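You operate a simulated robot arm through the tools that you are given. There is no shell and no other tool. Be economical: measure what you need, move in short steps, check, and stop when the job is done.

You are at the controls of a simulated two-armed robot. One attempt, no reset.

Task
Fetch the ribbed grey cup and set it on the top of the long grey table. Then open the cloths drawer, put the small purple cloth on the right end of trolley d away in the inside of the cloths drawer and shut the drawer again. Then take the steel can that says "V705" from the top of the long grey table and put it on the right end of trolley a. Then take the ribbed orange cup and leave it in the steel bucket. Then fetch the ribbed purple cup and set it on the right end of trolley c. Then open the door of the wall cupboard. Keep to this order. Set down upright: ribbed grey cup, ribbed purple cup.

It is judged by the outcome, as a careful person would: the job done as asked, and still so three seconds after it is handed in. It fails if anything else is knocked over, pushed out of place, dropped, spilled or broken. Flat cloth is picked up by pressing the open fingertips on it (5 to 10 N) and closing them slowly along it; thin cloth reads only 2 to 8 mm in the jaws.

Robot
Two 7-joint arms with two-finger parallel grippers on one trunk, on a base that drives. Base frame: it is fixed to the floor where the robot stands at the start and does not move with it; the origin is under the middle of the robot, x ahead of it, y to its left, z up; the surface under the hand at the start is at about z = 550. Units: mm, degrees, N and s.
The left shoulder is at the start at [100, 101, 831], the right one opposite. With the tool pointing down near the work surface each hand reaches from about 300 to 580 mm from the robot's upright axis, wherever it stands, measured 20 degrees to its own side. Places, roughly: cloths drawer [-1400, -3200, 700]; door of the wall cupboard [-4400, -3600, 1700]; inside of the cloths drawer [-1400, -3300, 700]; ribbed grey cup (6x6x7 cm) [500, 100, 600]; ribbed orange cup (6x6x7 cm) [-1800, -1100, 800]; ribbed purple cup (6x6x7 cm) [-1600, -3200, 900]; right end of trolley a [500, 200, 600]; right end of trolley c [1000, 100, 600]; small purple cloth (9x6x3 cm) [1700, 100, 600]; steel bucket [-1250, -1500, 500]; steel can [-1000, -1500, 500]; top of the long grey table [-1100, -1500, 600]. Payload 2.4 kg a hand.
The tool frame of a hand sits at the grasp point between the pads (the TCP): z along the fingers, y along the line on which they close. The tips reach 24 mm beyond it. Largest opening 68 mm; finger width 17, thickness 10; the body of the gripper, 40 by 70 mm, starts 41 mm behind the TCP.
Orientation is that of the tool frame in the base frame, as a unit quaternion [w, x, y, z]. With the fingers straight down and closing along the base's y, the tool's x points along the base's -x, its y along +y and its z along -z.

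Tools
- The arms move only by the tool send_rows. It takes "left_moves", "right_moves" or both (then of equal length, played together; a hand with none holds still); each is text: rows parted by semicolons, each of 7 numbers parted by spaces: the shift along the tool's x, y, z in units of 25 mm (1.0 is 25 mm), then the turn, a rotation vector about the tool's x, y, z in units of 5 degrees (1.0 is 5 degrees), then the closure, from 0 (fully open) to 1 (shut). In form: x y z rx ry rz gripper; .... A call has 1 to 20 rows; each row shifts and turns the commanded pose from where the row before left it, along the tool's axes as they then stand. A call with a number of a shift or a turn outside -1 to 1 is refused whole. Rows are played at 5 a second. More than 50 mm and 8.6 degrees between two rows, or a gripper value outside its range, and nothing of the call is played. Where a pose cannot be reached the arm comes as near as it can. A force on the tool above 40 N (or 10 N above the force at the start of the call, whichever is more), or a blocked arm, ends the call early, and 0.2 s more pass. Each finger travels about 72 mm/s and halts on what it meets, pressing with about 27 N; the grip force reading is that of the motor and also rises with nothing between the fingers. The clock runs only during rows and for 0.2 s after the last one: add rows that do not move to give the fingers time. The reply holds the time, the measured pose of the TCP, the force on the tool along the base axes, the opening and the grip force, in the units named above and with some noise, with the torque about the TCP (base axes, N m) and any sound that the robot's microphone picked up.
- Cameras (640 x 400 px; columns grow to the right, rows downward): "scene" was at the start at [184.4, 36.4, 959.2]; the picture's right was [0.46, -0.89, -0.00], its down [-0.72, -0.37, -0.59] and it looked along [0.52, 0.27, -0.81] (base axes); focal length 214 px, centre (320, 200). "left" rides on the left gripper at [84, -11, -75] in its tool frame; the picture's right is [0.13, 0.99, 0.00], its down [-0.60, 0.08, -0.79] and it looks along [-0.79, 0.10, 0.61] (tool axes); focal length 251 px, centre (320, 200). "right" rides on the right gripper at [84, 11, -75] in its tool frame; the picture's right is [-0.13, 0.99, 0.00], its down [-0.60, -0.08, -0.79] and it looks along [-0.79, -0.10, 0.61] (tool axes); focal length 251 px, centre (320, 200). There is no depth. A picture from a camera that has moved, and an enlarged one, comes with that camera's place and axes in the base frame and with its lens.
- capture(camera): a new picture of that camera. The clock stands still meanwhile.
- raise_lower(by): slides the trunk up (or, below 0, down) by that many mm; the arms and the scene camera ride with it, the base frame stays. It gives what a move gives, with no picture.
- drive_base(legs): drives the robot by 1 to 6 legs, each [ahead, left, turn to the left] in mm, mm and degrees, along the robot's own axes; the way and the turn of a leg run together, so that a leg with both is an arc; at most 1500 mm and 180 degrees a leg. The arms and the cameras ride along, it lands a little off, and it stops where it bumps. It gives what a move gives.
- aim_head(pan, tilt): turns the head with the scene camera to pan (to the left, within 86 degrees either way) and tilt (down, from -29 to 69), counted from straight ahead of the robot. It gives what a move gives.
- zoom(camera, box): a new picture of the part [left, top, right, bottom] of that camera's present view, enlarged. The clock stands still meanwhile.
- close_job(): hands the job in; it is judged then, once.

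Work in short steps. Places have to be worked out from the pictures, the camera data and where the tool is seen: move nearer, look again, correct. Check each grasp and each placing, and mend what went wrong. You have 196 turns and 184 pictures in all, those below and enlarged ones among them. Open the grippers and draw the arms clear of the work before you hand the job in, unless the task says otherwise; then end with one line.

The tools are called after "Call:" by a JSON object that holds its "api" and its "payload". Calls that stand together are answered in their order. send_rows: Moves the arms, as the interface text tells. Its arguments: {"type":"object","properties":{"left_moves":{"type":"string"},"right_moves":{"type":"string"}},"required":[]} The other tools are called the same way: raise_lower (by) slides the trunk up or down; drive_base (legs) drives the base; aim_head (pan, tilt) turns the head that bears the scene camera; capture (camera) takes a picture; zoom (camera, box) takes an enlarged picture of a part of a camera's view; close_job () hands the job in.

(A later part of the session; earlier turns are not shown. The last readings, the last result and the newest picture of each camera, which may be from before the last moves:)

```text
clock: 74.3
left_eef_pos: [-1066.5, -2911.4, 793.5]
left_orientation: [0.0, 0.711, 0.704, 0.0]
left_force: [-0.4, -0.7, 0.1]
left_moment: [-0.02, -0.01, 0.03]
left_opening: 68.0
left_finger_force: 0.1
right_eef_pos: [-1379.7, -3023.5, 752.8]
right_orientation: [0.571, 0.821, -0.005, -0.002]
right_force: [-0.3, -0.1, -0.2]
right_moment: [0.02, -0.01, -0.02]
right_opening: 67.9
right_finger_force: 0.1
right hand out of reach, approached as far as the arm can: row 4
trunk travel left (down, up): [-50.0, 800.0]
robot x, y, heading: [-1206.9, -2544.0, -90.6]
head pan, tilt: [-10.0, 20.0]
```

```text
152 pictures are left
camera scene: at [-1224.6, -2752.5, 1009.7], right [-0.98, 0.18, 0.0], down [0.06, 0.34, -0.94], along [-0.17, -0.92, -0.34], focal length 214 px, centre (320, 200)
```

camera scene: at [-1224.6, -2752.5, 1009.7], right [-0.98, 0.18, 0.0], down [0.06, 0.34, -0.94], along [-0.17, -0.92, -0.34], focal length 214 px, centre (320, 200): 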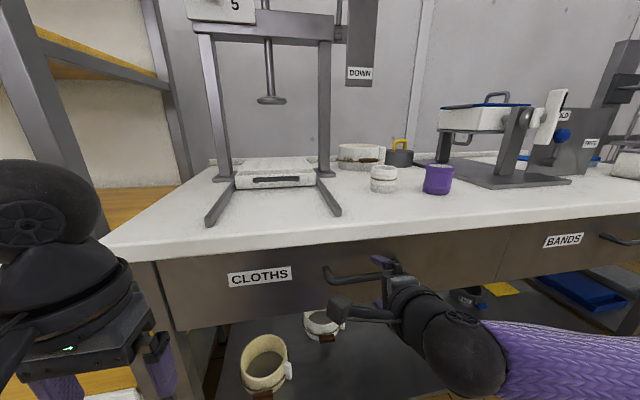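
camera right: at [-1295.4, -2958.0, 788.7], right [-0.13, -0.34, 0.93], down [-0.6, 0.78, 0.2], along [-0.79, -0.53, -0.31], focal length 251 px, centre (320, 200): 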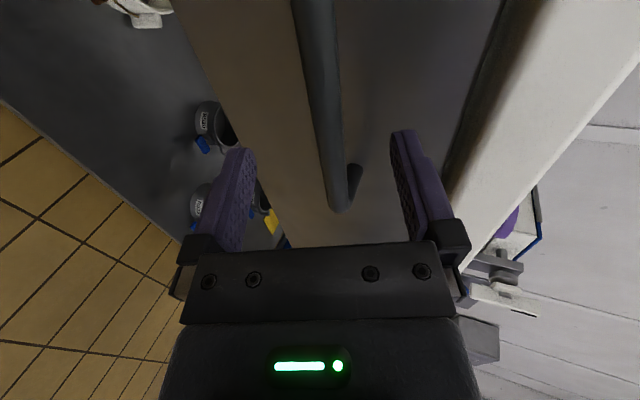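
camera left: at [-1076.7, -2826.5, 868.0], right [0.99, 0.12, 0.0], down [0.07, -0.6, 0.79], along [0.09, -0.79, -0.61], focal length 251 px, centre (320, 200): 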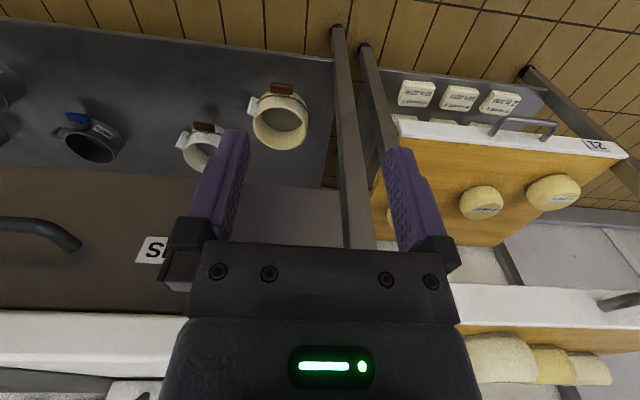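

The bar lies between the fingers, at y ≈ -3053 and z ≈ 748. The arm is at its reach limit, so I drive the base ahead 33 mm and then close.

Call:
{"api": "drive_base", "payload": {"legs": [[33, 0, 0]]}}

Call:
{"api": "capture", "payload": {"camera": "right"}}

```text
clock: 75.3
left_eef_pos: [-1067.0, -2939.5, 792.5]
left_orientation: [0.001, 0.712, 0.702, 0.0]
left_force: [0.3, -0.2, 1.0]
left_moment: [0.01, 0.0, 0.0]
left_opening: 67.8
left_finger_force: 0.1
right_eef_pos: [-1379.6, -3047.3, 753.3]
right_orientation: [0.573, 0.82, -0.004, -0.002]
right_force: [-0.2, 12.5, -1.5]
right_moment: [-0.38, -0.01, 0.07]
right_opening: 63.7
right_finger_force: 0.1
trunk travel left (down, up): [-50.0, 800.0]
robot x, y, heading: [-1201.9, -2570.8, -90.8]
head pan, tilt: [-10.0, 20.0]
stopped in leg 1: the force on the tool passed its limit at 68 N (the readings are from after the stop); the commanded pose is now the measured one
```

```text
151 pictures are left
camera right: at [-1295.6, -2983.2, 789.8], right [-0.13, -0.34, 0.93], down [-0.6, 0.78, 0.2], along [-0.79, -0.53, -0.31], focal length 251 px, centre (320, 200)
```

right: 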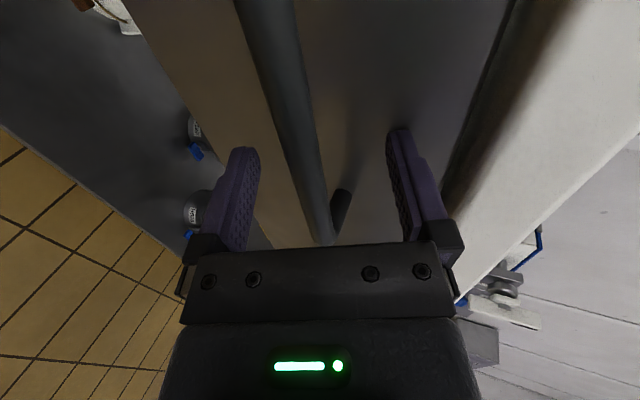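

The fingertips touched the drawer front, and the bar is between the pads. I ease back 4 mm, centre slightly lower and close on the bar.

Call:
{"api": "send_rows", "payload": {"right_moves": "0 0 -0.16 0 0 0 0;0 -0.3 0 0 0 0 0;0 0 0 0 0 0 0.25;0 0 0 0 0 0 0.5;0 0 0 0 0 0 0.75;0 0 0 0 0 0 1;0 0 0 0 0 0 1;0 0 0 0 0 0 1"}}

Call:
{"api": "capture", "payload": {"camera": "right"}}

```text
clock: 77.1
left_eef_pos: [-1067.4, -2940.3, 792.4]
left_orientation: [-0.001, 0.711, 0.703, 0.0]
left_force: [0.3, 0.1, 0.5]
left_moment: [-0.03, 0.02, 0.0]
left_opening: 67.8
left_finger_force: 0.1
right_eef_pos: [-1381.0, -3043.6, 751.4]
right_orientation: [0.569, 0.822, -0.004, -0.001]
right_force: [1.4, 9.8, -14.9]
right_moment: [0.12, 0.45, 0.07]
right_opening: 13.8
right_finger_force: 33.9
right hand out of reach, approached as far as the arm can: row 2
trunk travel left (down, up): [-50.0, 800.0]
robot x, y, heading: [-1205.4, -2571.1, -90.7]
head pan, tilt: [-10.0, 20.0]
```

```text
150 pictures are left
camera right: at [-1296.9, -2978.0, 788.1], right [-0.13, -0.35, 0.93], down [-0.6, 0.77, 0.2], along [-0.79, -0.53, -0.31], focal length 251 px, centre (320, 200)
```

right: 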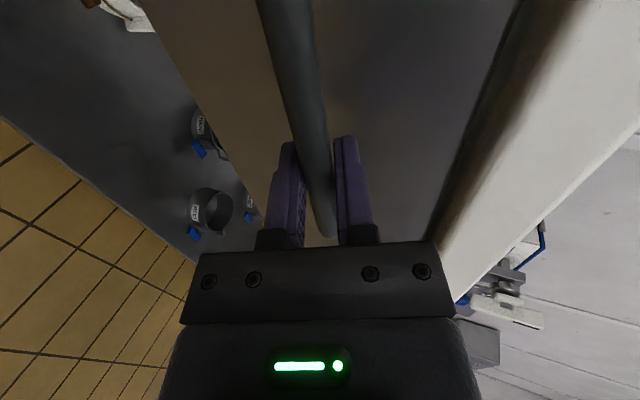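

The bar is firmly held (13.8 mm). I pull the drawer by driving back 110 mm.

Call:
{"api": "drive_base", "payload": {"legs": [[-110, 0, 0]]}}

Call:
{"api": "capture", "payload": {"camera": "scene"}}

```text
clock: 78.2
left_eef_pos: [-1066.4, -2832.2, 791.9]
left_orientation: [0.0, 0.711, 0.703, 0.001]
left_force: [0.2, 1.0, -0.3]
left_moment: [-0.01, 0.03, -0.02]
left_opening: 68.2
left_finger_force: 0.0
right_eef_pos: [-1380.6, -2936.0, 750.8]
right_orientation: [0.569, 0.822, -0.005, -0.003]
right_force: [-4.9, 4.3, -17.7]
right_moment: [0.1, 0.32, 0.43]
right_opening: 13.7
right_finger_force: 34.0
trunk travel left (down, up): [-50.0, 800.0]
robot x, y, heading: [-1198.0, -2462.5, -90.7]
head pan, tilt: [-10.0, 20.0]
```

```text
149 pictures are left
camera scene: at [-1225.0, -2673.5, 1009.4], right [-0.98, 0.19, 0.0], down [0.06, 0.34, -0.94], along [-0.18, -0.92, -0.34], focal length 214 px, centre (320, 200)
```

scene: 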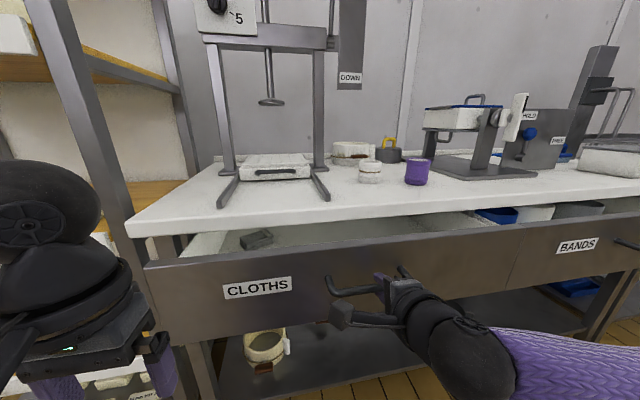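

The drawer opens. I zoom in to check whether only the cloths drawer moved.

Call:
{"api": "zoom", "payload": {"camera": "scene", "box": [120, 180, 640, 360]}}

```text
1.23 times, centred on (380, 270) of scene
camera zoom: at [-1225.0, -2673.5, 1009.4], right [-0.98, 0.19, 0.0], down [0.06, 0.34, -0.94], along [-0.18, -0.92, -0.34], focal length 264 px, centre (246, 114)
```

zoom: 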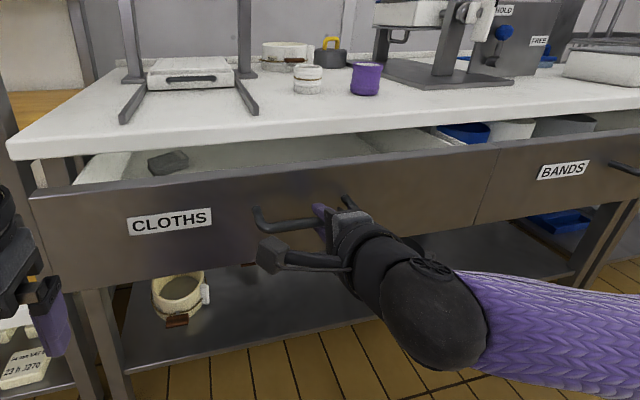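

It seems the front moves as one unit with the neighbouring "BANDS" front; I'll watch that when shutting. I pull another 90 mm for enough room.

Call:
{"api": "drive_base", "payload": {"legs": [[-90, 0, 0]]}}

Call:
{"api": "capture", "payload": {"camera": "scene"}}

```text
clock: 79.3
left_eef_pos: [-1066.7, -2741.9, 793.4]
left_orientation: [0.0, 0.713, 0.702, 0.001]
left_force: [0.5, 0.0, 0.2]
left_moment: [0.04, -0.02, 0.02]
left_opening: 68.0
left_finger_force: 0.1
right_eef_pos: [-1380.8, -2844.9, 750.9]
right_orientation: [0.57, 0.822, -0.007, -0.003]
right_force: [-7.0, 3.1, -9.0]
right_moment: [0.06, 0.4, 0.39]
right_opening: 13.8
right_finger_force: 33.9
trunk travel left (down, up): [-50.0, 800.0]
robot x, y, heading: [-1205.4, -2373.3, -91.1]
head pan, tilt: [-10.0, 20.0]
```

```text
147 pictures are left
camera scene: at [-1224.1, -2582.8, 1009.6], right [-0.98, 0.19, 0.0], down [0.07, 0.34, -0.94], along [-0.18, -0.92, -0.34], focal length 214 px, centre (320, 200)
```

scene: 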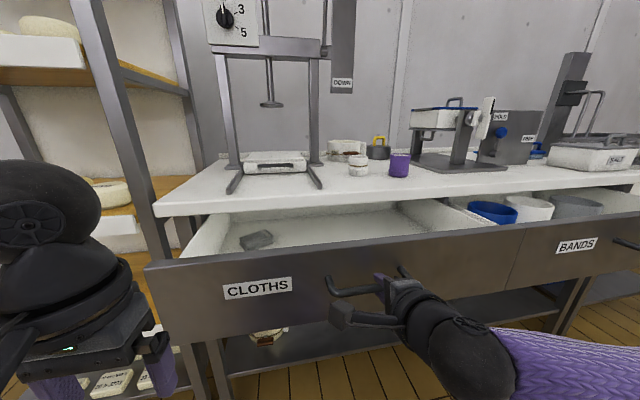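

The drawer is open about 200 mm. I release the bar and draw the hand back.

Call:
{"api": "send_rows", "payload": {"right_moves": "0 0 0 0 0 0 0.5;0 0 0 0 0 0 0;0 0 0 0 0 0 0;0 0 0 0 0 0 0;0 0 -0.8 0 0 0 0;0 0 -0.8 0 0 0 0;0 0 -0.8 0 0 0 0;0 0 0 0 0 0 0"}}

Call:
{"api": "capture", "payload": {"camera": "scene"}}

```text
clock: 81.1
left_eef_pos: [-1065.3, -2741.4, 793.3]
left_orientation: [0.0, 0.713, 0.702, 0.001]
left_force: [0.3, 0.7, -0.4]
left_moment: [-0.01, -0.02, 0.03]
left_opening: 67.8
left_finger_force: 0.1
right_eef_pos: [-1380.9, -2819.1, 768.4]
right_orientation: [0.569, 0.822, -0.007, -0.004]
right_force: [-0.3, 0.4, 0.3]
right_moment: [0.0, -0.01, 0.0]
right_opening: 68.1
right_finger_force: 0.0
right hand out of reach, approached as far as the arm can: row 6, 7
trunk travel left (down, up): [-50.0, 800.0]
robot x, y, heading: [-1199.2, -2373.0, -90.8]
head pan, tilt: [-10.0, 20.0]
```

```text
146 pictures are left
camera scene: at [-1223.4, -2582.5, 1009.7], right [-0.98, 0.19, 0.0], down [0.06, 0.34, -0.94], along [-0.18, -0.92, -0.34], focal length 214 px, centre (320, 200)
```

scene: 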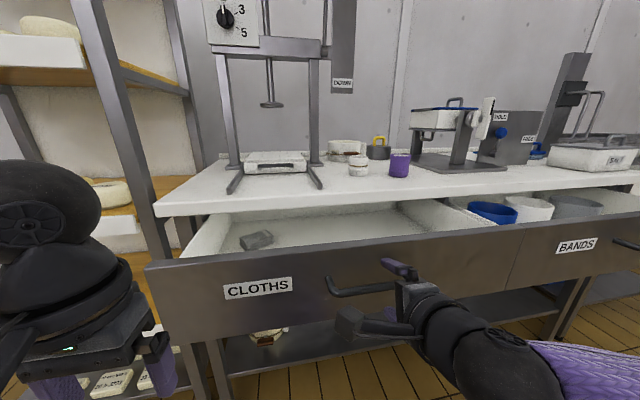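

The arm can't retract further, so I back the base off 50 mm and restore the hand to pointing down.

Call:
{"api": "drive_base", "payload": {"legs": [[-50, 0, 0]]}}

Call:
{"api": "send_rows", "payload": {"right_moves": "0 0 0 0 0 -1 0;0 0 0 0 0 -1 0;0 0 0 0 0 -1 0;0 0 0 0 0 -1 0;0 0 0 0 0 -1 0;0 0 0 0 0 -1 0;0 0 0 0 0 -1 0;0 0 0 0 0 -1 0;0 0 0 0 0 -1 0;0 0 0 0 0 -1 0;0 0 0 0 0 -1 0;0 0 0 0 0 -1 0;0 0 0 0 0 -1 0;0 0 0 0 0 -1 0;0 0 0 0 0 -1 0;0 0 0 0 0 -1 0;0 0 0 0 0 -1 0;0 0 0 0 0 -1 0;0 0 0 0 0 0 0"}}

Call:
{"api": "send_rows", "payload": {"right_moves": "0 0 0 0 1 0 0;0 0 0 0 1 0 0;0 0 0 0 1 0 0;0 0 0 0 1 0 0;0 0 0 0 1 0 0;0 0 0 0 1 0 0;0 0 0 0 1 0 0;0 0 0 0 1 0 0;0 0 0 0 1 0 0;0 0 0 0 1 0 0;0 0 0 0 1 0 0;0 0 0 0 1 0 0;0 0 0 0 1 0 0;0 0 0 0 1 0 0;0.7 0 -0.4 0 0 0 0;0.7 0 -0.4 0 0 0 0;0.7 0 -0.4 0 0 0 0;0.7 0 -0.4 0 0 0 0;0 0 0 0 0 0 0"}}

Call:
{"api": "capture", "payload": {"camera": "scene"}}

```text
clock: 82.1
left_eef_pos: [-1065.2, -2690.5, 792.4]
left_orientation: [-0.001, 0.713, 0.701, 0.0]
left_force: [0.1, 0.0, -0.4]
left_moment: [0.01, 0.01, -0.02]
left_opening: 68.1
left_finger_force: 0.0
right_eef_pos: [-1381.0, -2768.3, 767.9]
right_orientation: [0.569, 0.822, -0.005, -0.004]
right_force: [0.4, 0.7, -0.4]
right_moment: [0.0, 0.0, 0.03]
right_opening: 67.9
right_finger_force: 0.1
trunk travel left (down, up): [-50.0, 800.0]
robot x, y, heading: [-1204.4, -2321.9, -91.1]
head pan, tilt: [-10.0, 20.0]
```

```text
clock: 86.1
left_eef_pos: [-1063.9, -2690.9, 793.3]
left_orientation: [-0.001, 0.713, 0.701, 0.001]
left_force: [0.0, 0.5, -0.3]
left_moment: [-0.01, -0.01, -0.01]
left_opening: 68.0
left_finger_force: 0.0
right_eef_pos: [-1379.6, -2768.9, 768.6]
right_orientation: [0.399, 0.585, 0.578, -0.405]
right_force: [0.4, 0.0, 0.1]
right_moment: [-0.01, -0.04, 0.03]
right_opening: 67.8
right_finger_force: 0.0
trunk travel left (down, up): [-50.0, 800.0]
robot x, y, heading: [-1202.2, -2323.9, -90.8]
head pan, tilt: [-10.0, 20.0]
```

```text
clock: 90.1
left_eef_pos: [-1064.1, -2690.3, 793.0]
left_orientation: [-0.001, 0.713, 0.701, 0.0]
left_force: [0.4, 1.2, 0.2]
left_moment: [0.0, 0.02, 0.01]
left_opening: 68.2
left_finger_force: 0.1
right_eef_pos: [-1378.5, -2697.3, 810.2]
right_orientation: [-0.004, 0.712, 0.702, 0.003]
right_force: [0.2, 0.2, 0.7]
right_moment: [0.03, 0.0, 0.01]
right_opening: 67.9
right_finger_force: 0.1
trunk travel left (down, up): [-50.0, 800.0]
robot x, y, heading: [-1199.8, -2323.7, -90.9]
head pan, tilt: [-10.0, 20.0]
```

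```text
145 pictures are left
camera scene: at [-1222.5, -2531.1, 1009.7], right [-0.98, 0.19, 0.0], down [0.06, 0.34, -0.94], along [-0.18, -0.92, -0.34], focal length 214 px, centre (320, 200)
```

scene: 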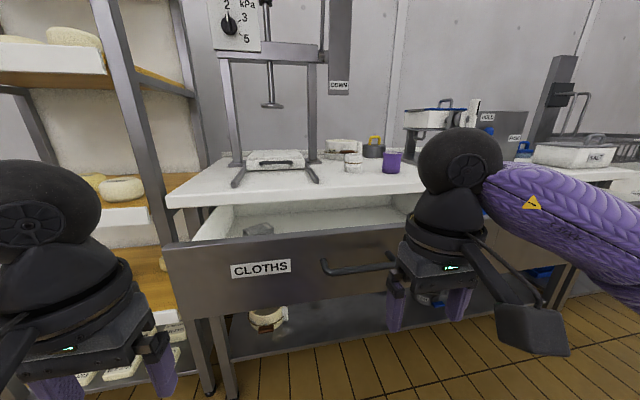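

The drawer stays open. Now to trolley d for the cloth: I strafe away, turn to face +y and head to the aisle, then check the clearance.

Call:
{"api": "drive_base", "payload": {"legs": [[0, 900, 0], [0, 0, 181], [1500, 0, 0], [250, 0, 0]]}}

Call:
{"api": "aim_head", "payload": {"pan": -80, "tilt": 30}}

Call:
{"api": "capture", "payload": {"camera": "scene"}}

```text
refused: 181 is not a number from -180 to 180
```

```text
clock: 91.5
left_eef_pos: [-1065.0, -2690.8, 793.8]
left_orientation: [-0.001, 0.713, 0.702, 0.0]
left_force: [-0.5, 0.2, -0.5]
left_moment: [-0.04, -0.02, 0.04]
left_opening: 68.1
left_finger_force: 0.0
right_eef_pos: [-1379.0, -2698.1, 810.2]
right_orientation: [-0.004, 0.712, 0.702, 0.004]
right_force: [0.6, -0.3, 0.3]
right_moment: [0.01, 0.0, -0.01]
right_opening: 68.2
right_finger_force: 0.1
trunk travel left (down, up): [-50.0, 800.0]
robot x, y, heading: [-1204.2, -2320.7, -90.7]
head pan, tilt: [-80.0, 30.0]
```

```text
144 pictures are left
camera scene: at [-1294.2, -2454.0, 993.7], right [-0.16, 0.99, 0.0], down [0.49, 0.08, -0.87], along [-0.85, -0.14, -0.5], focal length 214 px, centre (320, 200)
```

scene: 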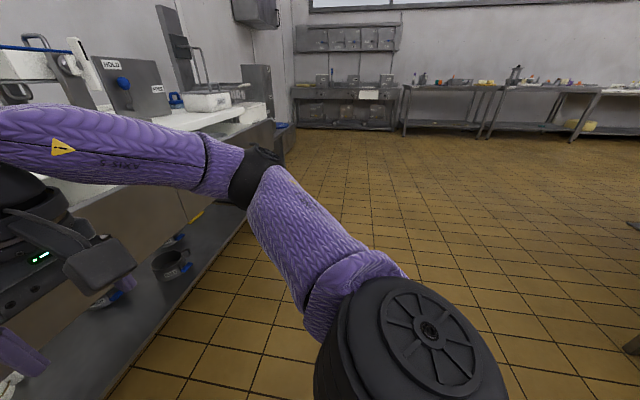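

The turn was one degree over the limit, so I resend it.

Call:
{"api": "drive_base", "payload": {"legs": [[0, 900, 0], [0, 0, 180], [1500, 0, 0], [250, 0, 0]]}}

Call:
{"api": "capture", "payload": {"camera": "scene"}}

```text
clock: 112.2
left_eef_pos: [-441.0, -201.3, 793.2]
left_orientation: [0.001, 0.712, -0.703, 0.001]
left_force: [1.1, -0.8, 0.4]
left_moment: [-0.01, -0.02, -0.03]
left_opening: 68.1
left_finger_force: 0.0
right_eef_pos: [-127.9, -185.1, 809.4]
right_orientation: [0.004, 0.713, -0.701, 0.004]
right_force: [0.2, 0.3, 0.0]
right_moment: [-0.03, -0.02, -0.01]
right_opening: 68.2
right_finger_force: 0.0
trunk travel left (down, up): [-50.0, 800.0]
robot x, y, heading: [-291.6, -562.3, 90.5]
head pan, tilt: [-80.0, 30.0]
```

```text
143 pictures are left
camera scene: at [-206.8, -425.8, 993.7], right [0.19, -0.98, 0.0], down [-0.49, -0.09, -0.87], along [0.85, 0.16, -0.5], focal length 214 px, centre (320, 200)
```

scene: 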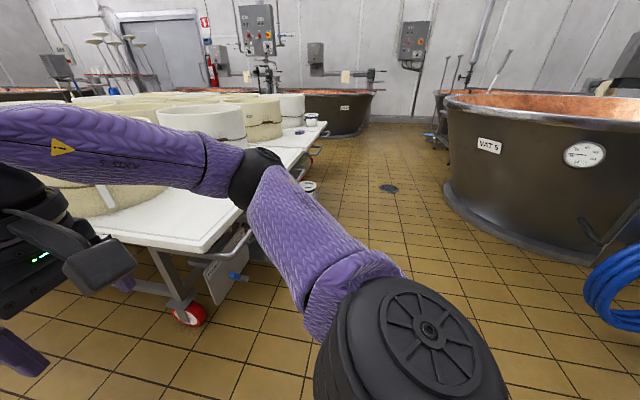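

The aisle is wide enough (vat edge near y ≈ -1000). I strafe along it to trolley d.

Call:
{"api": "drive_base", "payload": {"legs": [[0, -1500, 0], [0, -350, 0]]}}

Call:
{"api": "aim_head", "payload": {"pan": -10, "tilt": 35}}

Call:
{"api": "capture", "payload": {"camera": "scene"}}

Call:
{"api": "capture", "payload": {"camera": "right"}}

```text
clock: 121.5
left_eef_pos: [1424.3, -187.3, 793.2]
left_orientation: [-0.001, -0.707, 0.707, 0.0]
left_force: [0.3, 0.5, -0.5]
left_moment: [0.03, -0.03, 0.01]
left_opening: 67.8
left_finger_force: 0.1
right_eef_pos: [1740.1, -174.3, 810.6]
right_orientation: [0.004, 0.708, -0.706, 0.004]
right_force: [-0.1, 0.1, -0.8]
right_moment: [-0.01, 0.01, -0.02]
right_opening: 67.9
right_finger_force: 0.0
trunk travel left (down, up): [-50.0, 800.0]
robot x, y, heading: [1567.7, -554.0, 90.1]
head pan, tilt: [-80.0, 30.0]
```

```text
clock: 122.9
left_eef_pos: [1424.3, -186.4, 793.1]
left_orientation: [0.0, 0.708, -0.707, 0.001]
left_force: [0.3, -0.2, -0.2]
left_moment: [0.03, 0.02, -0.02]
left_opening: 67.9
left_finger_force: 0.1
right_eef_pos: [1739.1, -175.4, 810.0]
right_orientation: [0.004, 0.708, -0.706, 0.004]
right_force: [-0.1, -0.6, -0.3]
right_moment: [0.0, 0.02, -0.02]
right_opening: 67.8
right_finger_force: 0.1
trunk travel left (down, up): [-50.0, 800.0]
robot x, y, heading: [1562.5, -552.3, 90.4]
head pan, tilt: [-10.0, 35.0]
```

```text
142 pictures are left
camera scene: at [1583.0, -344.2, 985.9], right [0.98, -0.17, 0.0], down [-0.1, -0.57, -0.82], along [0.14, 0.81, -0.57], focal length 214 px, centre (320, 200)
```

scene: 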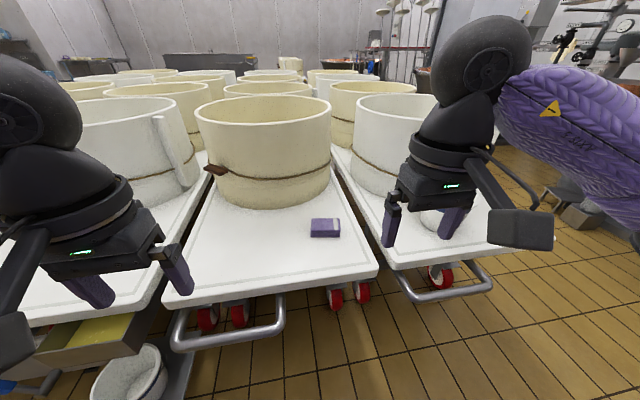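

```text
141 pictures are left
camera right: at [1727.9, -258.3, 885.1], right [-0.99, 0.13, 0.0], down [0.08, 0.61, 0.79], along [0.1, 0.78, -0.62], focal length 251 px, centre (320, 200)
```

right: 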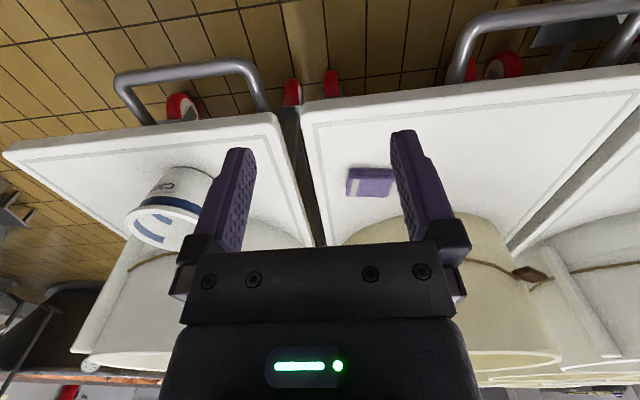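

The cloth is a folded purple block at about [1678, 93]. I zoom to measure its size and orientation.

Call:
{"api": "zoom", "payload": {"camera": "scene", "box": [260, 190, 400, 280]}}

Call:
{"api": "zoom", "payload": {"camera": "right", "box": [310, 140, 430, 220]}}

```text
4.44 times, centred on (330, 235) of scene
camera zoom: at [1583.0, -344.2, 985.9], right [0.98, -0.17, 0.0], down [-0.1, -0.57, -0.82], along [0.14, 0.81, -0.57], focal length 953 px, centre (276, 44)
```

zoom: 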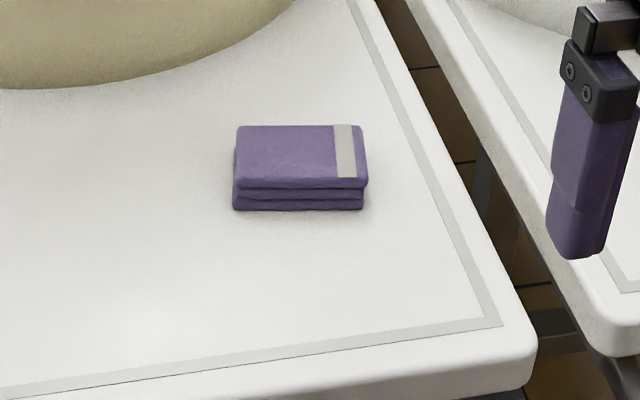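

```text
5.00 times, centred on (370, 180) of right
camera zoom: at [1727.9, -258.3, 885.1], right [-0.99, 0.13, 0.0], down [0.08, 0.61, 0.79], along [0.1, 0.78, -0.62], focal length 1257 px, centre (70, 300)
```

zoom: 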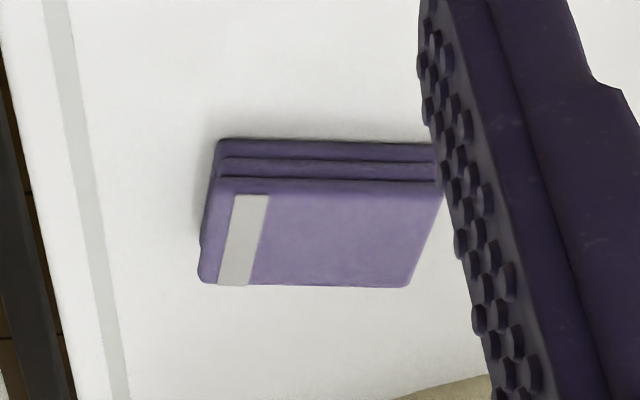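

The cloth is about 80 x 59 mm, centred at [1680, 104] and turned by about -8°. I drive 165 mm closer and rotate the right gripper 98° so it closes across the short side.

Call:
{"api": "drive_base", "payload": {"legs": [[165, 0, 0]]}}

Call:
{"api": "send_rows", "payload": {"right_moves": "0 0 0 0 0 0.98 0;0 0 0 0 0 0.98 0;0 0 0 0 0 0.98 0;0 0 0 0 0 0.98 0;0 0 0 0 0 0.98 0;0 0 0 0 0 0.98 0;0 0 0 0 0 0.98 0;0 0 0 0 0 0.98 0;0 0 0 0 0 0.98 0;0 0 0 0 0 0.98 0;0 0 0 0 0 0.98 0;0 0 0 0 0 0.98 0;0 0 0 0 0 0.98 0;0 0 0 0 0 0.98 0;0 0 0 0 0 0.98 0;0 0 0 0 0 0.98 0;0 0 0 0 0 0.98 0;0 0 0 0 0 0.98 0;0 0 0 0 0 0.98 0;0 0 0 0 0 0.98 0"}}

Call:
{"api": "capture", "payload": {"camera": "right"}}

```text
clock: 124.4
left_eef_pos: [1424.4, -22.8, 792.6]
left_orientation: [0.0, 0.708, -0.706, 0.001]
left_force: [-0.3, -0.9, 0.0]
left_moment: [-0.01, 0.0, -0.02]
left_opening: 67.8
left_finger_force: 0.0
right_eef_pos: [1738.1, -9.6, 809.4]
right_orientation: [0.003, 0.708, -0.706, 0.003]
right_force: [0.1, -1.0, 0.0]
right_moment: [-0.02, 0.0, 0.0]
right_opening: 68.0
right_finger_force: 0.2
trunk travel left (down, up): [-50.0, 800.0]
robot x, y, heading: [1567.5, -388.7, 90.2]
head pan, tilt: [-10.0, 35.0]
```

```text
clock: 128.6
left_eef_pos: [1424.3, -22.2, 793.0]
left_orientation: [0.0, 0.707, -0.707, 0.001]
left_force: [0.3, 0.4, -0.2]
left_moment: [-0.01, -0.02, 0.0]
left_opening: 67.9
left_finger_force: 0.0
right_eef_pos: [1738.7, -10.1, 809.9]
right_orientation: [0.0, 0.069, 0.998, -0.005]
right_force: [0.2, 0.6, 0.1]
right_moment: [0.01, 0.01, 0.0]
right_opening: 68.2
right_finger_force: 0.0
trunk travel left (down, up): [-50.0, 800.0]
robot x, y, heading: [1568.7, -389.2, 90.2]
head pan, tilt: [-10.0, 35.0]
```

```text
138 pictures are left
camera right: at [1656.4, 12.9, 884.0], right [0.26, 0.96, -0.01], down [0.59, -0.15, 0.79], along [0.76, -0.22, -0.61], focal length 251 px, centre (320, 200)
```

right: 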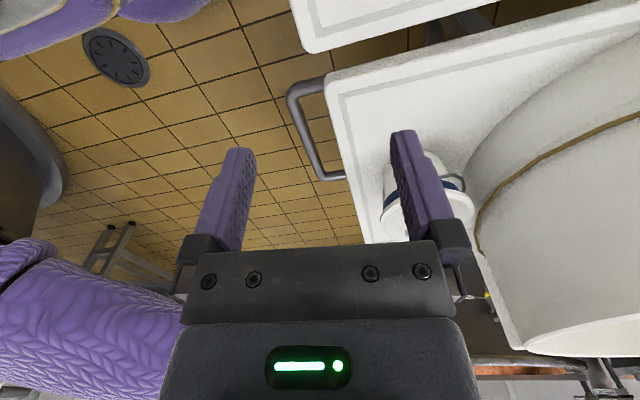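

Rotated well. I move above the cloth at z 720 and look.

Call:
{"api": "send_rows", "payload": {"right_moves": "0.59 0.838 0.72 0 0 0 0;0.59 0.838 0.72 0 0 0 0;0.59 0.838 0.72 0 0 0 0;0.59 0.838 0.72 0 0 0 0;0.59 0.838 0.72 0 0 0 0;0 0 0 0 0 0 0"}}

Call:
{"api": "capture", "payload": {"camera": "right"}}

Call:
{"api": "capture", "payload": {"camera": "scene"}}

```text
clock: 130.0
left_eef_pos: [1425.5, -22.6, 793.6]
left_orientation: [0.0, 0.708, -0.707, 0.0]
left_force: [-0.1, 0.8, -0.9]
left_moment: [0.03, 0.0, -0.02]
left_opening: 68.3
left_finger_force: 0.1
right_eef_pos: [1680.2, 103.9, 716.7]
right_orientation: [-0.001, 0.068, 0.998, -0.005]
right_force: [-0.1, -0.4, -1.3]
right_moment: [-0.02, 0.02, 0.03]
right_opening: 68.0
right_finger_force: 0.0
trunk travel left (down, up): [-50.0, 800.0]
robot x, y, heading: [1566.6, -390.3, 90.1]
head pan, tilt: [-10.0, 35.0]
```

```text
137 pictures are left
camera right: at [1597.7, 126.6, 792.5], right [0.26, 0.97, -0.01], down [0.59, -0.15, 0.79], along [0.77, -0.21, -0.61], focal length 251 px, centre (320, 200)
```

right: 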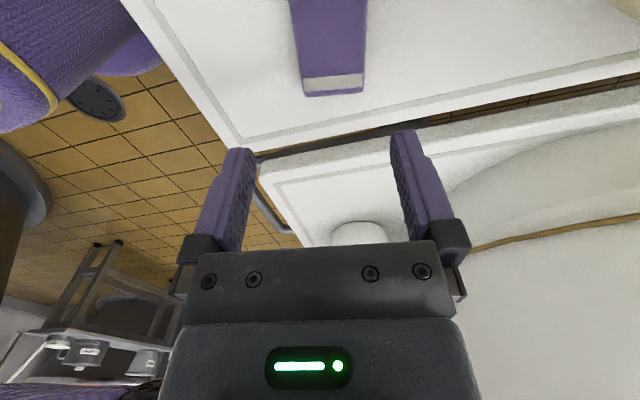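

```text
136 pictures are left
camera scene: at [1582.6, -179.5, 985.9], right [0.98, -0.17, 0.0], down [-0.1, -0.57, -0.82], along [0.14, 0.81, -0.57], focal length 214 px, centre (320, 200)
```

scene: 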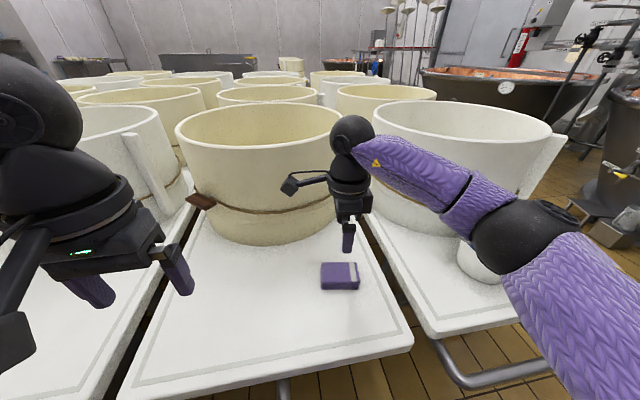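

The cloth's centreline is about 7 mm to the +y side of my tool plane. I shift and go down to just above the cloth to check.

Call:
{"api": "send_rows", "payload": {"right_moves": "0 0.28 0 0 0 0 0;0 0 0.85 0 0 0 0;0 0 0.85 0 0 0 0;0 0 0.85 0 0 0 0;0 0 0.85 0 0 0 0;0 0 0.7 0 0 0 0;0 0 0 0 0 0 0"}}

Call:
{"api": "capture", "payload": {"camera": "right"}}

Call:
{"api": "zoom", "payload": {"camera": "scene", "box": [280, 170, 420, 310]}}

```text
clock: 131.6
left_eef_pos: [1424.9, -23.2, 791.5]
left_orientation: [0.001, 0.707, -0.707, 0.001]
left_force: [0.8, 0.2, 0.3]
left_moment: [0.02, -0.02, -0.03]
left_opening: 68.2
left_finger_force: 0.0
right_eef_pos: [1680.9, 108.6, 614.6]
right_orientation: [-0.001, 0.068, 0.998, -0.005]
right_force: [-0.4, -0.2, 0.0]
right_moment: [0.01, 0.0, -0.02]
right_opening: 68.1
right_finger_force: 0.1
trunk travel left (down, up): [-50.0, 800.0]
robot x, y, heading: [1570.1, -390.9, 89.8]
head pan, tilt: [-10.0, 35.0]
```

```text
135 pictures are left
camera right: at [1598.1, 131.3, 689.4], right [0.26, 0.96, -0.01], down [0.59, -0.15, 0.79], along [0.76, -0.21, -0.61], focal length 251 px, centre (320, 200)
```

right: 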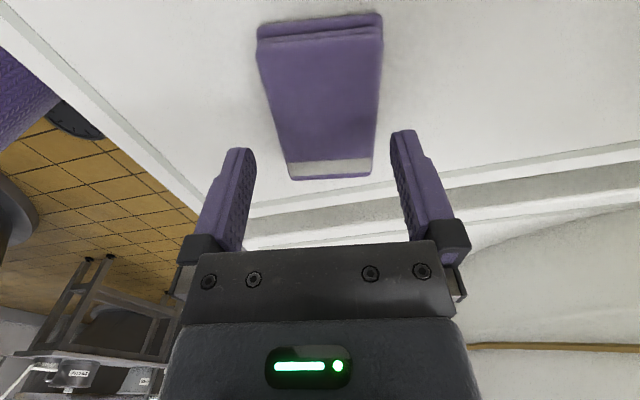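

```text
2.86 times, centred on (350, 240) of scene
camera zoom: at [1582.7, -179.5, 985.9], right [0.98, -0.17, 0.0], down [-0.1, -0.57, -0.82], along [0.14, 0.81, -0.57], focal length 613 px, centre (234, 86)
```

zoom: 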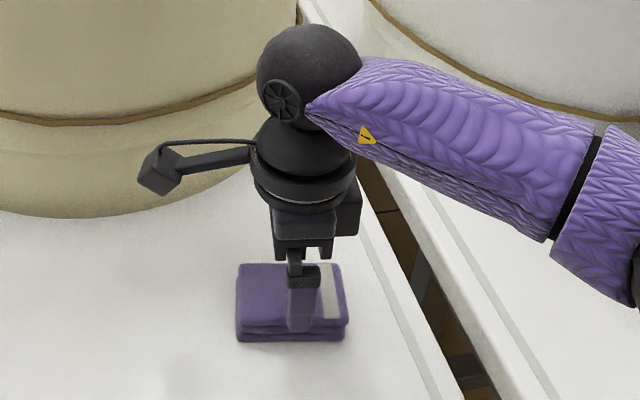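

Aligned to within 3 mm. I descend with the fingers straddling the cloth and close slowly.

Call:
{"api": "send_rows", "payload": {"right_moves": "0 0.1 0 0 0 0 0;0 0 0.5 0 0 0 0;0 0 0.5 0 0 0 0;0 0 0.3 0 0 0 0;0 0 0 0 0 0 0.15;0 0 0 0 0 0 0.3;0 0 0 0 0 0 0.45;0 0 0 0 0 0 0.6;0 0 0 0 0 0 0.75;0 0 0 0 0 0 0.9;0 0 0 0 0 0 0.9"}}

Call:
{"api": "capture", "payload": {"camera": "right"}}

```text
clock: 134.0
left_eef_pos: [1425.4, -21.9, 793.1]
left_orientation: [0.001, 0.707, -0.707, 0.0]
left_force: [0.6, 0.4, -0.4]
left_moment: [0.0, 0.01, 0.0]
left_opening: 67.9
left_finger_force: 0.0
right_eef_pos: [1679.3, 111.9, 584.1]
right_orientation: [-0.001, 0.068, 0.998, -0.005]
right_force: [-0.3, 0.7, 3.7]
right_moment: [0.13, -0.01, -0.01]
right_opening: 59.3
right_finger_force: 27.1
trunk travel left (down, up): [-50.0, 800.0]
robot x, y, heading: [1568.3, -385.8, 90.0]
head pan, tilt: [-10.0, 35.0]
```

```text
133 pictures are left
camera right: at [1598.0, 134.7, 658.6], right [0.26, 0.96, -0.01], down [0.59, -0.15, 0.79], along [0.76, -0.21, -0.61], focal length 251 px, centre (320, 200)
```

right: 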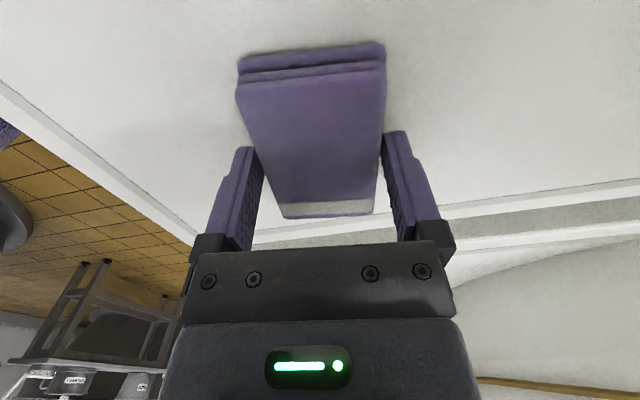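

Gripped at 59 mm. I lift it and check.

Call:
{"api": "send_rows", "payload": {"right_moves": "0 0 -0.5 0 0 0 0.9;0 0 -0.8 0 0 0 0.9;0 0 -0.8 0 0 0 0.9;0 0 -0.8 0 0 0 0.9;0 0 -0.9 0 0 0 0.9;0 0 -0.9 0 0 0 0.9;0 0 -0.9 0 0 0 0.9;0 0 -0.9 0 0 0 0.9;0 0 0 0 0 0 0.9"}}

Call:
{"api": "capture", "payload": {"camera": "scene"}}

```text
clock: 136.0
left_eef_pos: [1423.2, -22.5, 793.6]
left_orientation: [0.001, 0.707, -0.707, 0.001]
left_force: [-0.5, 0.1, 0.3]
left_moment: [-0.01, 0.02, 0.01]
left_opening: 67.8
left_finger_force: 0.1
right_eef_pos: [1681.1, 114.2, 746.1]
right_orientation: [0.0, 0.068, 0.998, -0.005]
right_force: [0.1, 0.4, -0.2]
right_moment: [0.0, -0.02, 0.0]
right_opening: 59.0
right_finger_force: 26.9
trunk travel left (down, up): [-50.0, 800.0]
robot x, y, heading: [1565.1, -387.0, 89.6]
head pan, tilt: [-10.0, 35.0]
```

```text
132 pictures are left
camera scene: at [1582.6, -179.5, 985.9], right [0.98, -0.17, 0.0], down [-0.1, -0.57, -0.82], along [0.14, 0.81, -0.57], focal length 214 px, centre (320, 200)
```

scene: 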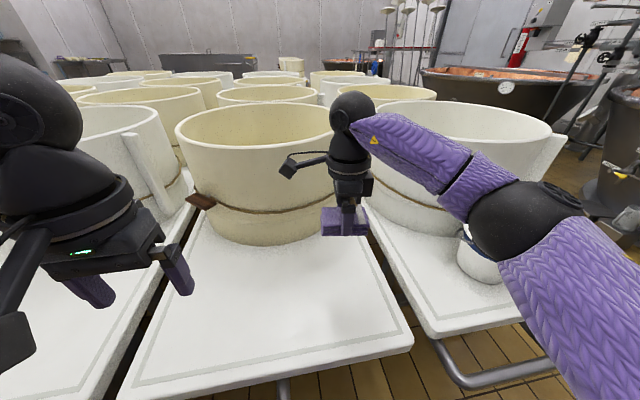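

The cloth is held securely. I retract the hand a little and drive back by the same path to the drawer.

Call:
{"api": "send_rows", "payload": {"right_moves": "-0.12 -0.87 -0.4 0 0 0 0.9;-0.12 -0.87 -0.4 0 0 0 0.9;-0.12 -0.87 -0.4 0 0 0 0.9;-0.12 -0.87 -0.4 0 0 0 0.9;-0.12 -0.87 -0.4 0 0 0 0.9;0 0 0 0 0 0 0.9"}}

Call:
{"api": "drive_base", "payload": {"legs": [[-170, 0, 0], [0, 1500, 0], [0, 365, 0], [-1500, 0, 0], [-265, 0, 0], [0, 0, 180]]}}

Call:
{"api": "aim_head", "payload": {"pan": -40, "tilt": 25}}

Call:
{"api": "capture", "payload": {"camera": "scene"}}

```text
clock: 137.4
left_eef_pos: [1424.6, -22.3, 791.7]
left_orientation: [0.001, 0.707, -0.707, 0.0]
left_force: [0.2, 0.0, -0.8]
left_moment: [-0.01, 0.02, 0.0]
left_opening: 67.9
left_finger_force: 0.0
right_eef_pos: [1681.6, 3.6, 798.2]
right_orientation: [-0.001, 0.067, 0.998, -0.006]
right_force: [-0.2, 0.4, -1.2]
right_moment: [0.01, 0.02, 0.0]
right_opening: 59.1
right_finger_force: 27.1
trunk travel left (down, up): [-50.0, 800.0]
robot x, y, heading: [1566.1, -388.1, 90.2]
head pan, tilt: [-10.0, 35.0]
```

```text
clock: 163.6
left_eef_pos: [-144.1, -2676.0, 793.3]
left_orientation: [-0.001, 0.708, 0.706, 0.001]
left_force: [0.4, -0.7, -0.2]
left_moment: [0.02, -0.03, 0.03]
left_opening: 68.0
left_finger_force: 0.0
right_eef_pos: [-401.8, -2702.2, 796.9]
right_orientation: [-0.005, 0.998, -0.069, 0.0]
right_force: [0.8, -0.6, 0.2]
right_moment: [0.02, 0.03, -0.01]
right_opening: 58.9
right_finger_force: 26.4
trunk travel left (down, up): [-50.0, 800.0]
robot x, y, heading: [-287.1, -2307.9, -90.0]
head pan, tilt: [-10.0, 35.0]
```

```text
clock: 164.5
left_eef_pos: [-145.5, -2675.8, 793.6]
left_orientation: [-0.001, 0.708, 0.707, 0.0]
left_force: [0.3, 0.2, -0.3]
left_moment: [-0.02, 0.0, 0.02]
left_opening: 68.1
left_finger_force: 0.0
right_eef_pos: [-400.8, -2701.0, 798.4]
right_orientation: [-0.005, 0.998, -0.07, 0.0]
right_force: [0.2, 0.6, -1.3]
right_moment: [0.0, 0.0, 0.01]
right_opening: 58.9
right_finger_force: 26.5
trunk travel left (down, up): [-50.0, 800.0]
robot x, y, heading: [-289.3, -2308.7, -90.4]
head pan, tilt: [-40.0, 25.0]
```

```text
131 pictures are left
camera scene: at [-347.4, -2497.0, 1001.6], right [-0.77, 0.64, 0.0], down [0.27, 0.32, -0.91], along [-0.58, -0.69, -0.42], focal length 214 px, centre (320, 200)
```

scene: 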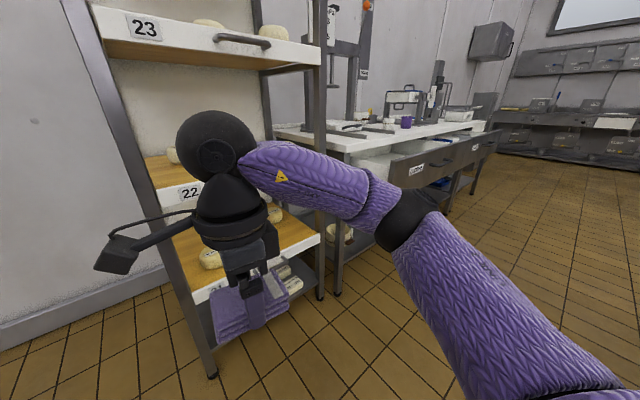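

The path is clear. I strafe right to the drawer.

Call:
{"api": "drive_base", "payload": {"legs": [[0, -900, 0]]}}

Call:
{"api": "aim_head", "payload": {"pan": -5, "tilt": 40}}

Call:
{"api": "capture", "payload": {"camera": "scene"}}

Call:
{"api": "capture", "payload": {"camera": "left"}}

```text
clock: 169.2
left_eef_pos: [-1035.6, -2677.3, 792.2]
left_orientation: [-0.001, 0.703, 0.711, 0.002]
left_force: [0.1, 0.6, 0.1]
left_moment: [0.0, -0.01, -0.01]
left_opening: 68.0
left_finger_force: 0.1
right_eef_pos: [-1291.7, -2706.6, 796.9]
right_orientation: [-0.004, 0.998, -0.064, 0.0]
right_force: [-0.1, -0.7, -0.5]
right_moment: [-0.02, -0.01, 0.02]
right_opening: 59.1
right_finger_force: 27.0
trunk travel left (down, up): [-50.0, 800.0]
robot x, y, heading: [-1184.2, -2311.0, -89.1]
head pan, tilt: [-40.0, 25.0]
```

```text
clock: 170.2
left_eef_pos: [-1036.2, -2678.2, 793.2]
left_orientation: [0.0, 0.703, 0.711, 0.0]
left_force: [0.3, 1.0, -0.4]
left_moment: [0.01, 0.03, -0.02]
left_opening: 68.0
left_finger_force: 0.0
right_eef_pos: [-1291.9, -2705.4, 797.3]
right_orientation: [-0.005, 0.998, -0.064, 0.0]
right_force: [-0.1, 0.7, -1.5]
right_moment: [0.01, 0.04, 0.01]
right_opening: 59.4
right_finger_force: 27.3
trunk travel left (down, up): [-50.0, 800.0]
robot x, y, heading: [-1181.3, -2310.1, -89.4]
head pan, tilt: [-5.0, 40.0]
```

```text
130 pictures are left
camera scene: at [-1189.1, -2514.8, 978.3], right [-1.0, 0.08, 0.0], down [0.05, 0.64, -0.77], along [-0.06, -0.76, -0.64], focal length 214 px, centre (320, 200)
```

scene: 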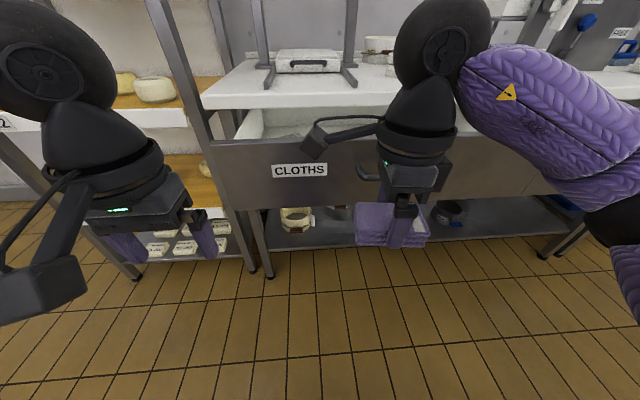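

```text
129 pictures are left
camera left: at [-1048.4, -2593.1, 867.8], right [0.99, 0.14, 0.0], down [0.08, -0.6, 0.79], along [0.11, -0.78, -0.61], focal length 251 px, centre (320, 200)
```

left: 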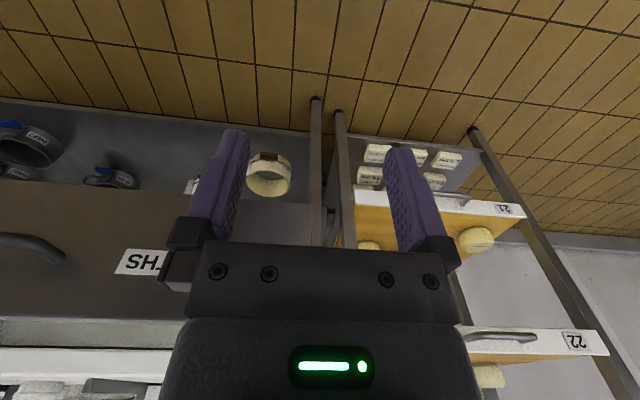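

I raise the trunk 150 mm so the cloth clears the drawer front and the camera can see inside.

Call:
{"api": "raise_lower", "payload": {"by": 150}}

Call:
{"api": "drive_base", "payload": {"legs": [[150, 0, -0.6]]}}

Call:
{"api": "capture", "payload": {"camera": "scene"}}

Call:
{"api": "capture", "payload": {"camera": "left"}}

```text
clock: 172.0
left_eef_pos: [-1036.0, -2677.8, 943.0]
left_orientation: [0.0, 0.704, 0.71, 0.001]
left_force: [1.4, 0.5, -0.2]
left_moment: [0.01, -0.03, 0.02]
left_opening: 68.0
left_finger_force: 0.1
right_eef_pos: [-1292.0, -2706.2, 947.2]
right_orientation: [-0.006, 0.998, -0.063, 0.001]
right_force: [-0.4, 0.2, -1.0]
right_moment: [-0.01, 0.01, -0.01]
right_opening: 59.2
right_finger_force: 27.2
trunk travel left (down, up): [-200.0, 650.0]
robot x, y, heading: [-1184.3, -2309.9, -89.1]
head pan, tilt: [-5.0, 40.0]
```

```text
clock: 173.4
left_eef_pos: [-1037.5, -2830.3, 942.8]
left_orientation: [-0.001, 0.707, 0.707, 0.001]
left_force: [-0.5, -0.2, -0.1]
left_moment: [0.02, -0.01, -0.02]
left_opening: 68.1
left_finger_force: 0.1
right_eef_pos: [-1295.4, -2855.4, 947.9]
right_orientation: [-0.006, 0.998, -0.069, 0.001]
right_force: [1.0, -0.6, 0.0]
right_moment: [-0.02, 0.01, 0.02]
right_opening: 59.1
right_finger_force: 26.3
trunk travel left (down, up): [-200.0, 650.0]
robot x, y, heading: [-1179.4, -2464.9, -90.0]
head pan, tilt: [-5.0, 40.0]
```

```text
128 pictures are left
camera scene: at [-1190.3, -2618.7, 1133.2], right [-1.0, 0.09, 0.0], down [0.06, 0.64, -0.77], along [-0.07, -0.76, -0.64], focal length 214 px, centre (320, 200)
```

scene: 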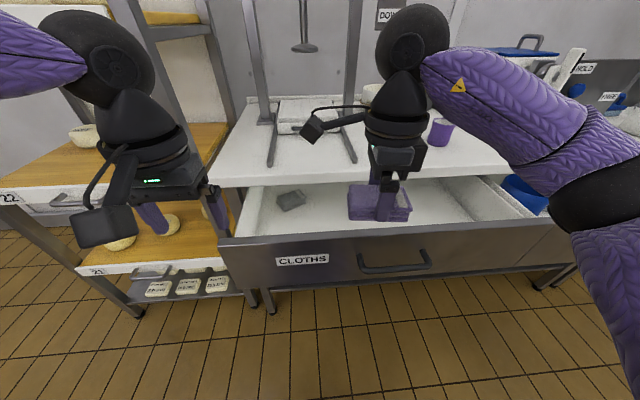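

```text
127 pictures are left
camera left: at [-1050.4, -2746.2, 1017.8], right [0.99, 0.13, 0.0], down [0.08, -0.6, 0.79], along [0.1, -0.79, -0.61], focal length 251 px, centre (320, 200)
```

left: 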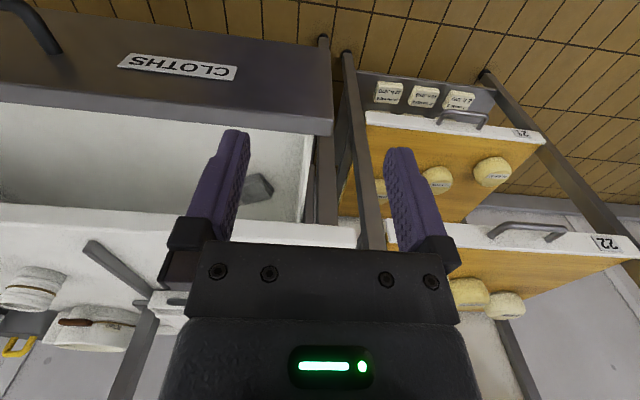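

The view is clear. The opening runs from about y -2905 to -3072. I drive 80 mm closer, bring the cloth to y ≈ -2985 and lower it.

Call:
{"api": "drive_base", "payload": {"legs": [[80, 0, 0]]}}

Call:
{"api": "capture", "payload": {"camera": "right"}}

```text
clock: 174.4
left_eef_pos: [-1038.8, -2909.6, 942.5]
left_orientation: [-0.001, 0.707, 0.708, 0.001]
left_force: [-0.2, -0.3, -1.1]
left_moment: [-0.01, -0.02, -0.02]
left_opening: 68.1
left_finger_force: 0.1
right_eef_pos: [-1294.4, -2934.1, 949.0]
right_orientation: [-0.006, 0.998, -0.068, -0.001]
right_force: [-0.2, -0.5, -0.1]
right_moment: [-0.01, 0.05, -0.01]
right_opening: 59.0
right_finger_force: 27.2
trunk travel left (down, up): [-200.0, 650.0]
robot x, y, heading: [-1182.7, -2541.4, -89.6]
head pan, tilt: [-5.0, 40.0]
```

```text
126 pictures are left
camera right: at [-1213.4, -2958.1, 1022.3], right [-0.26, -0.96, -0.01], down [-0.59, 0.15, 0.79], along [-0.76, 0.21, -0.61], focal length 251 px, centre (320, 200)
```

right: 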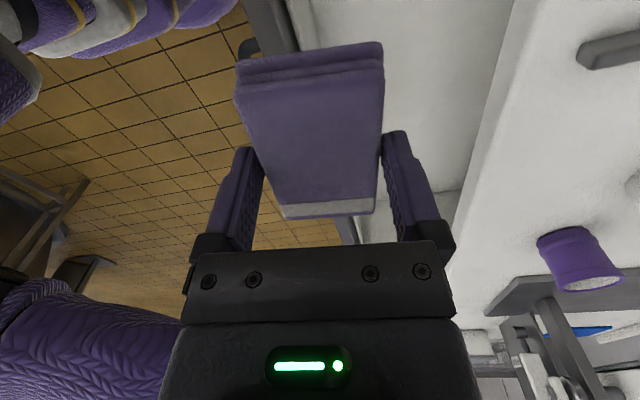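

I shift 70 mm further to the middle of the opening and lower to z ≈ 750.

Call:
{"api": "send_rows", "payload": {"right_moves": "0 0.93 0 0 0 0 0.9;0 0.93 0 0 0 0 0.9;0 0.93 0 0 0 0 0.9;0 0 0.8 0 0 0 0.9;0 0 0.9 0 0 0 0.9;0 0 0.9 0 0 0 0.9;0 0 0.9 0 0 0 0.9;0 0 0.9 0 0 0 0.9;0 0 0.9 0 0 0 0.9;0 0 0.9 0 0 0 0.9;0 0 0.9 0 0 0 0.9;0 0 0.8 0 0 0 0.9;0 0 0 0 0 0 0.9"}}

Call:
{"api": "capture", "payload": {"camera": "right"}}

Call:
{"api": "capture", "payload": {"camera": "scene"}}

```text
clock: 177.2
left_eef_pos: [-1037.5, -2908.6, 943.0]
left_orientation: [0.0, 0.707, 0.707, 0.0]
left_force: [-0.1, 0.5, 0.8]
left_moment: [0.0, 0.03, 0.0]
left_opening: 67.9
left_finger_force: 0.1
right_eef_pos: [-1302.6, -3001.5, 750.1]
right_orientation: [-0.005, 0.998, -0.069, 0.001]
right_force: [0.8, -0.1, 0.7]
right_moment: [-0.01, -0.01, 0.0]
right_opening: 59.0
right_finger_force: 27.3
trunk travel left (down, up): [-200.0, 650.0]
robot x, y, heading: [-1183.0, -2543.3, -90.1]
head pan, tilt: [-5.0, 40.0]
```

```text
125 pictures are left
camera right: at [-1221.8, -3024.1, 825.3], right [-0.26, -0.96, -0.01], down [-0.59, 0.15, 0.79], along [-0.76, 0.21, -0.61], focal length 251 px, centre (320, 200)
```

right: 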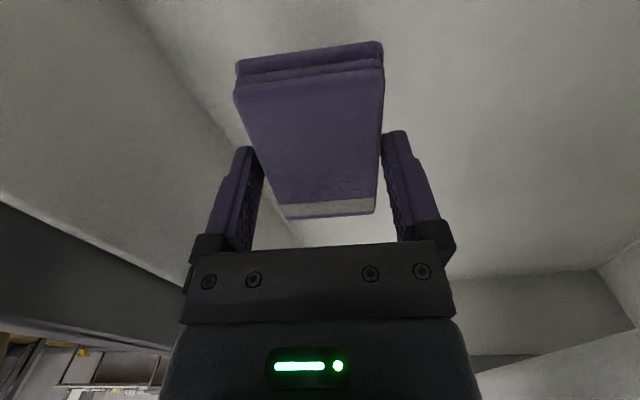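

```text
124 pictures are left
camera scene: at [-1190.1, -2697.2, 1133.2], right [-1.0, 0.09, 0.0], down [0.06, 0.64, -0.77], along [-0.07, -0.76, -0.64], focal length 214 px, centre (320, 200)
```

scene: 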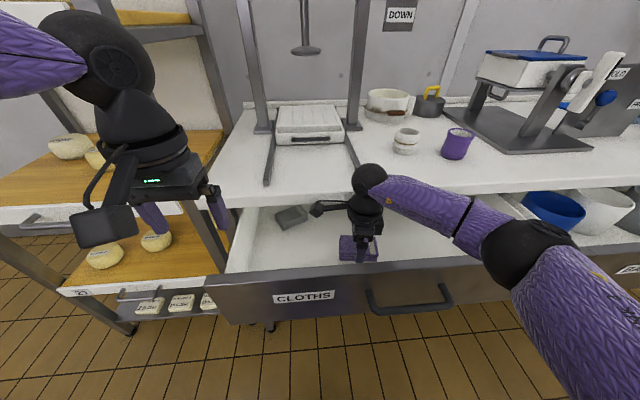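

Inside the drawer. I lower in small steps towards the floor.

Call:
{"api": "send_rows", "payload": {"right_moves": "0 0 0.2 0 0 0 0.9;0 0 0.2 0 0 0 0.9;0 0 0.2 0 0 0 0.9;0 0 0.2 0 0 0 0.9;0 0 0.2 0 0 0 0.9;0 0 0 0 0 0 0.9"}}

```text
clock: 178.6
left_eef_pos: [-1038.1, -2909.8, 941.5]
left_orientation: [0.001, 0.707, 0.707, 0.0]
left_force: [0.0, 0.0, 0.5]
left_moment: [0.02, -0.02, -0.03]
left_opening: 68.3
left_finger_force: 0.0
right_eef_pos: [-1303.9, -3000.8, 724.6]
right_orientation: [-0.006, 0.998, -0.067, 0.0]
right_force: [-0.3, 0.2, -0.2]
right_moment: [0.01, -0.01, -0.01]
right_opening: 58.8
right_finger_force: 26.9
trunk travel left (down, up): [-200.0, 650.0]
robot x, y, heading: [-1180.7, -2540.3, -90.2]
head pan, tilt: [-5.0, 40.0]
```

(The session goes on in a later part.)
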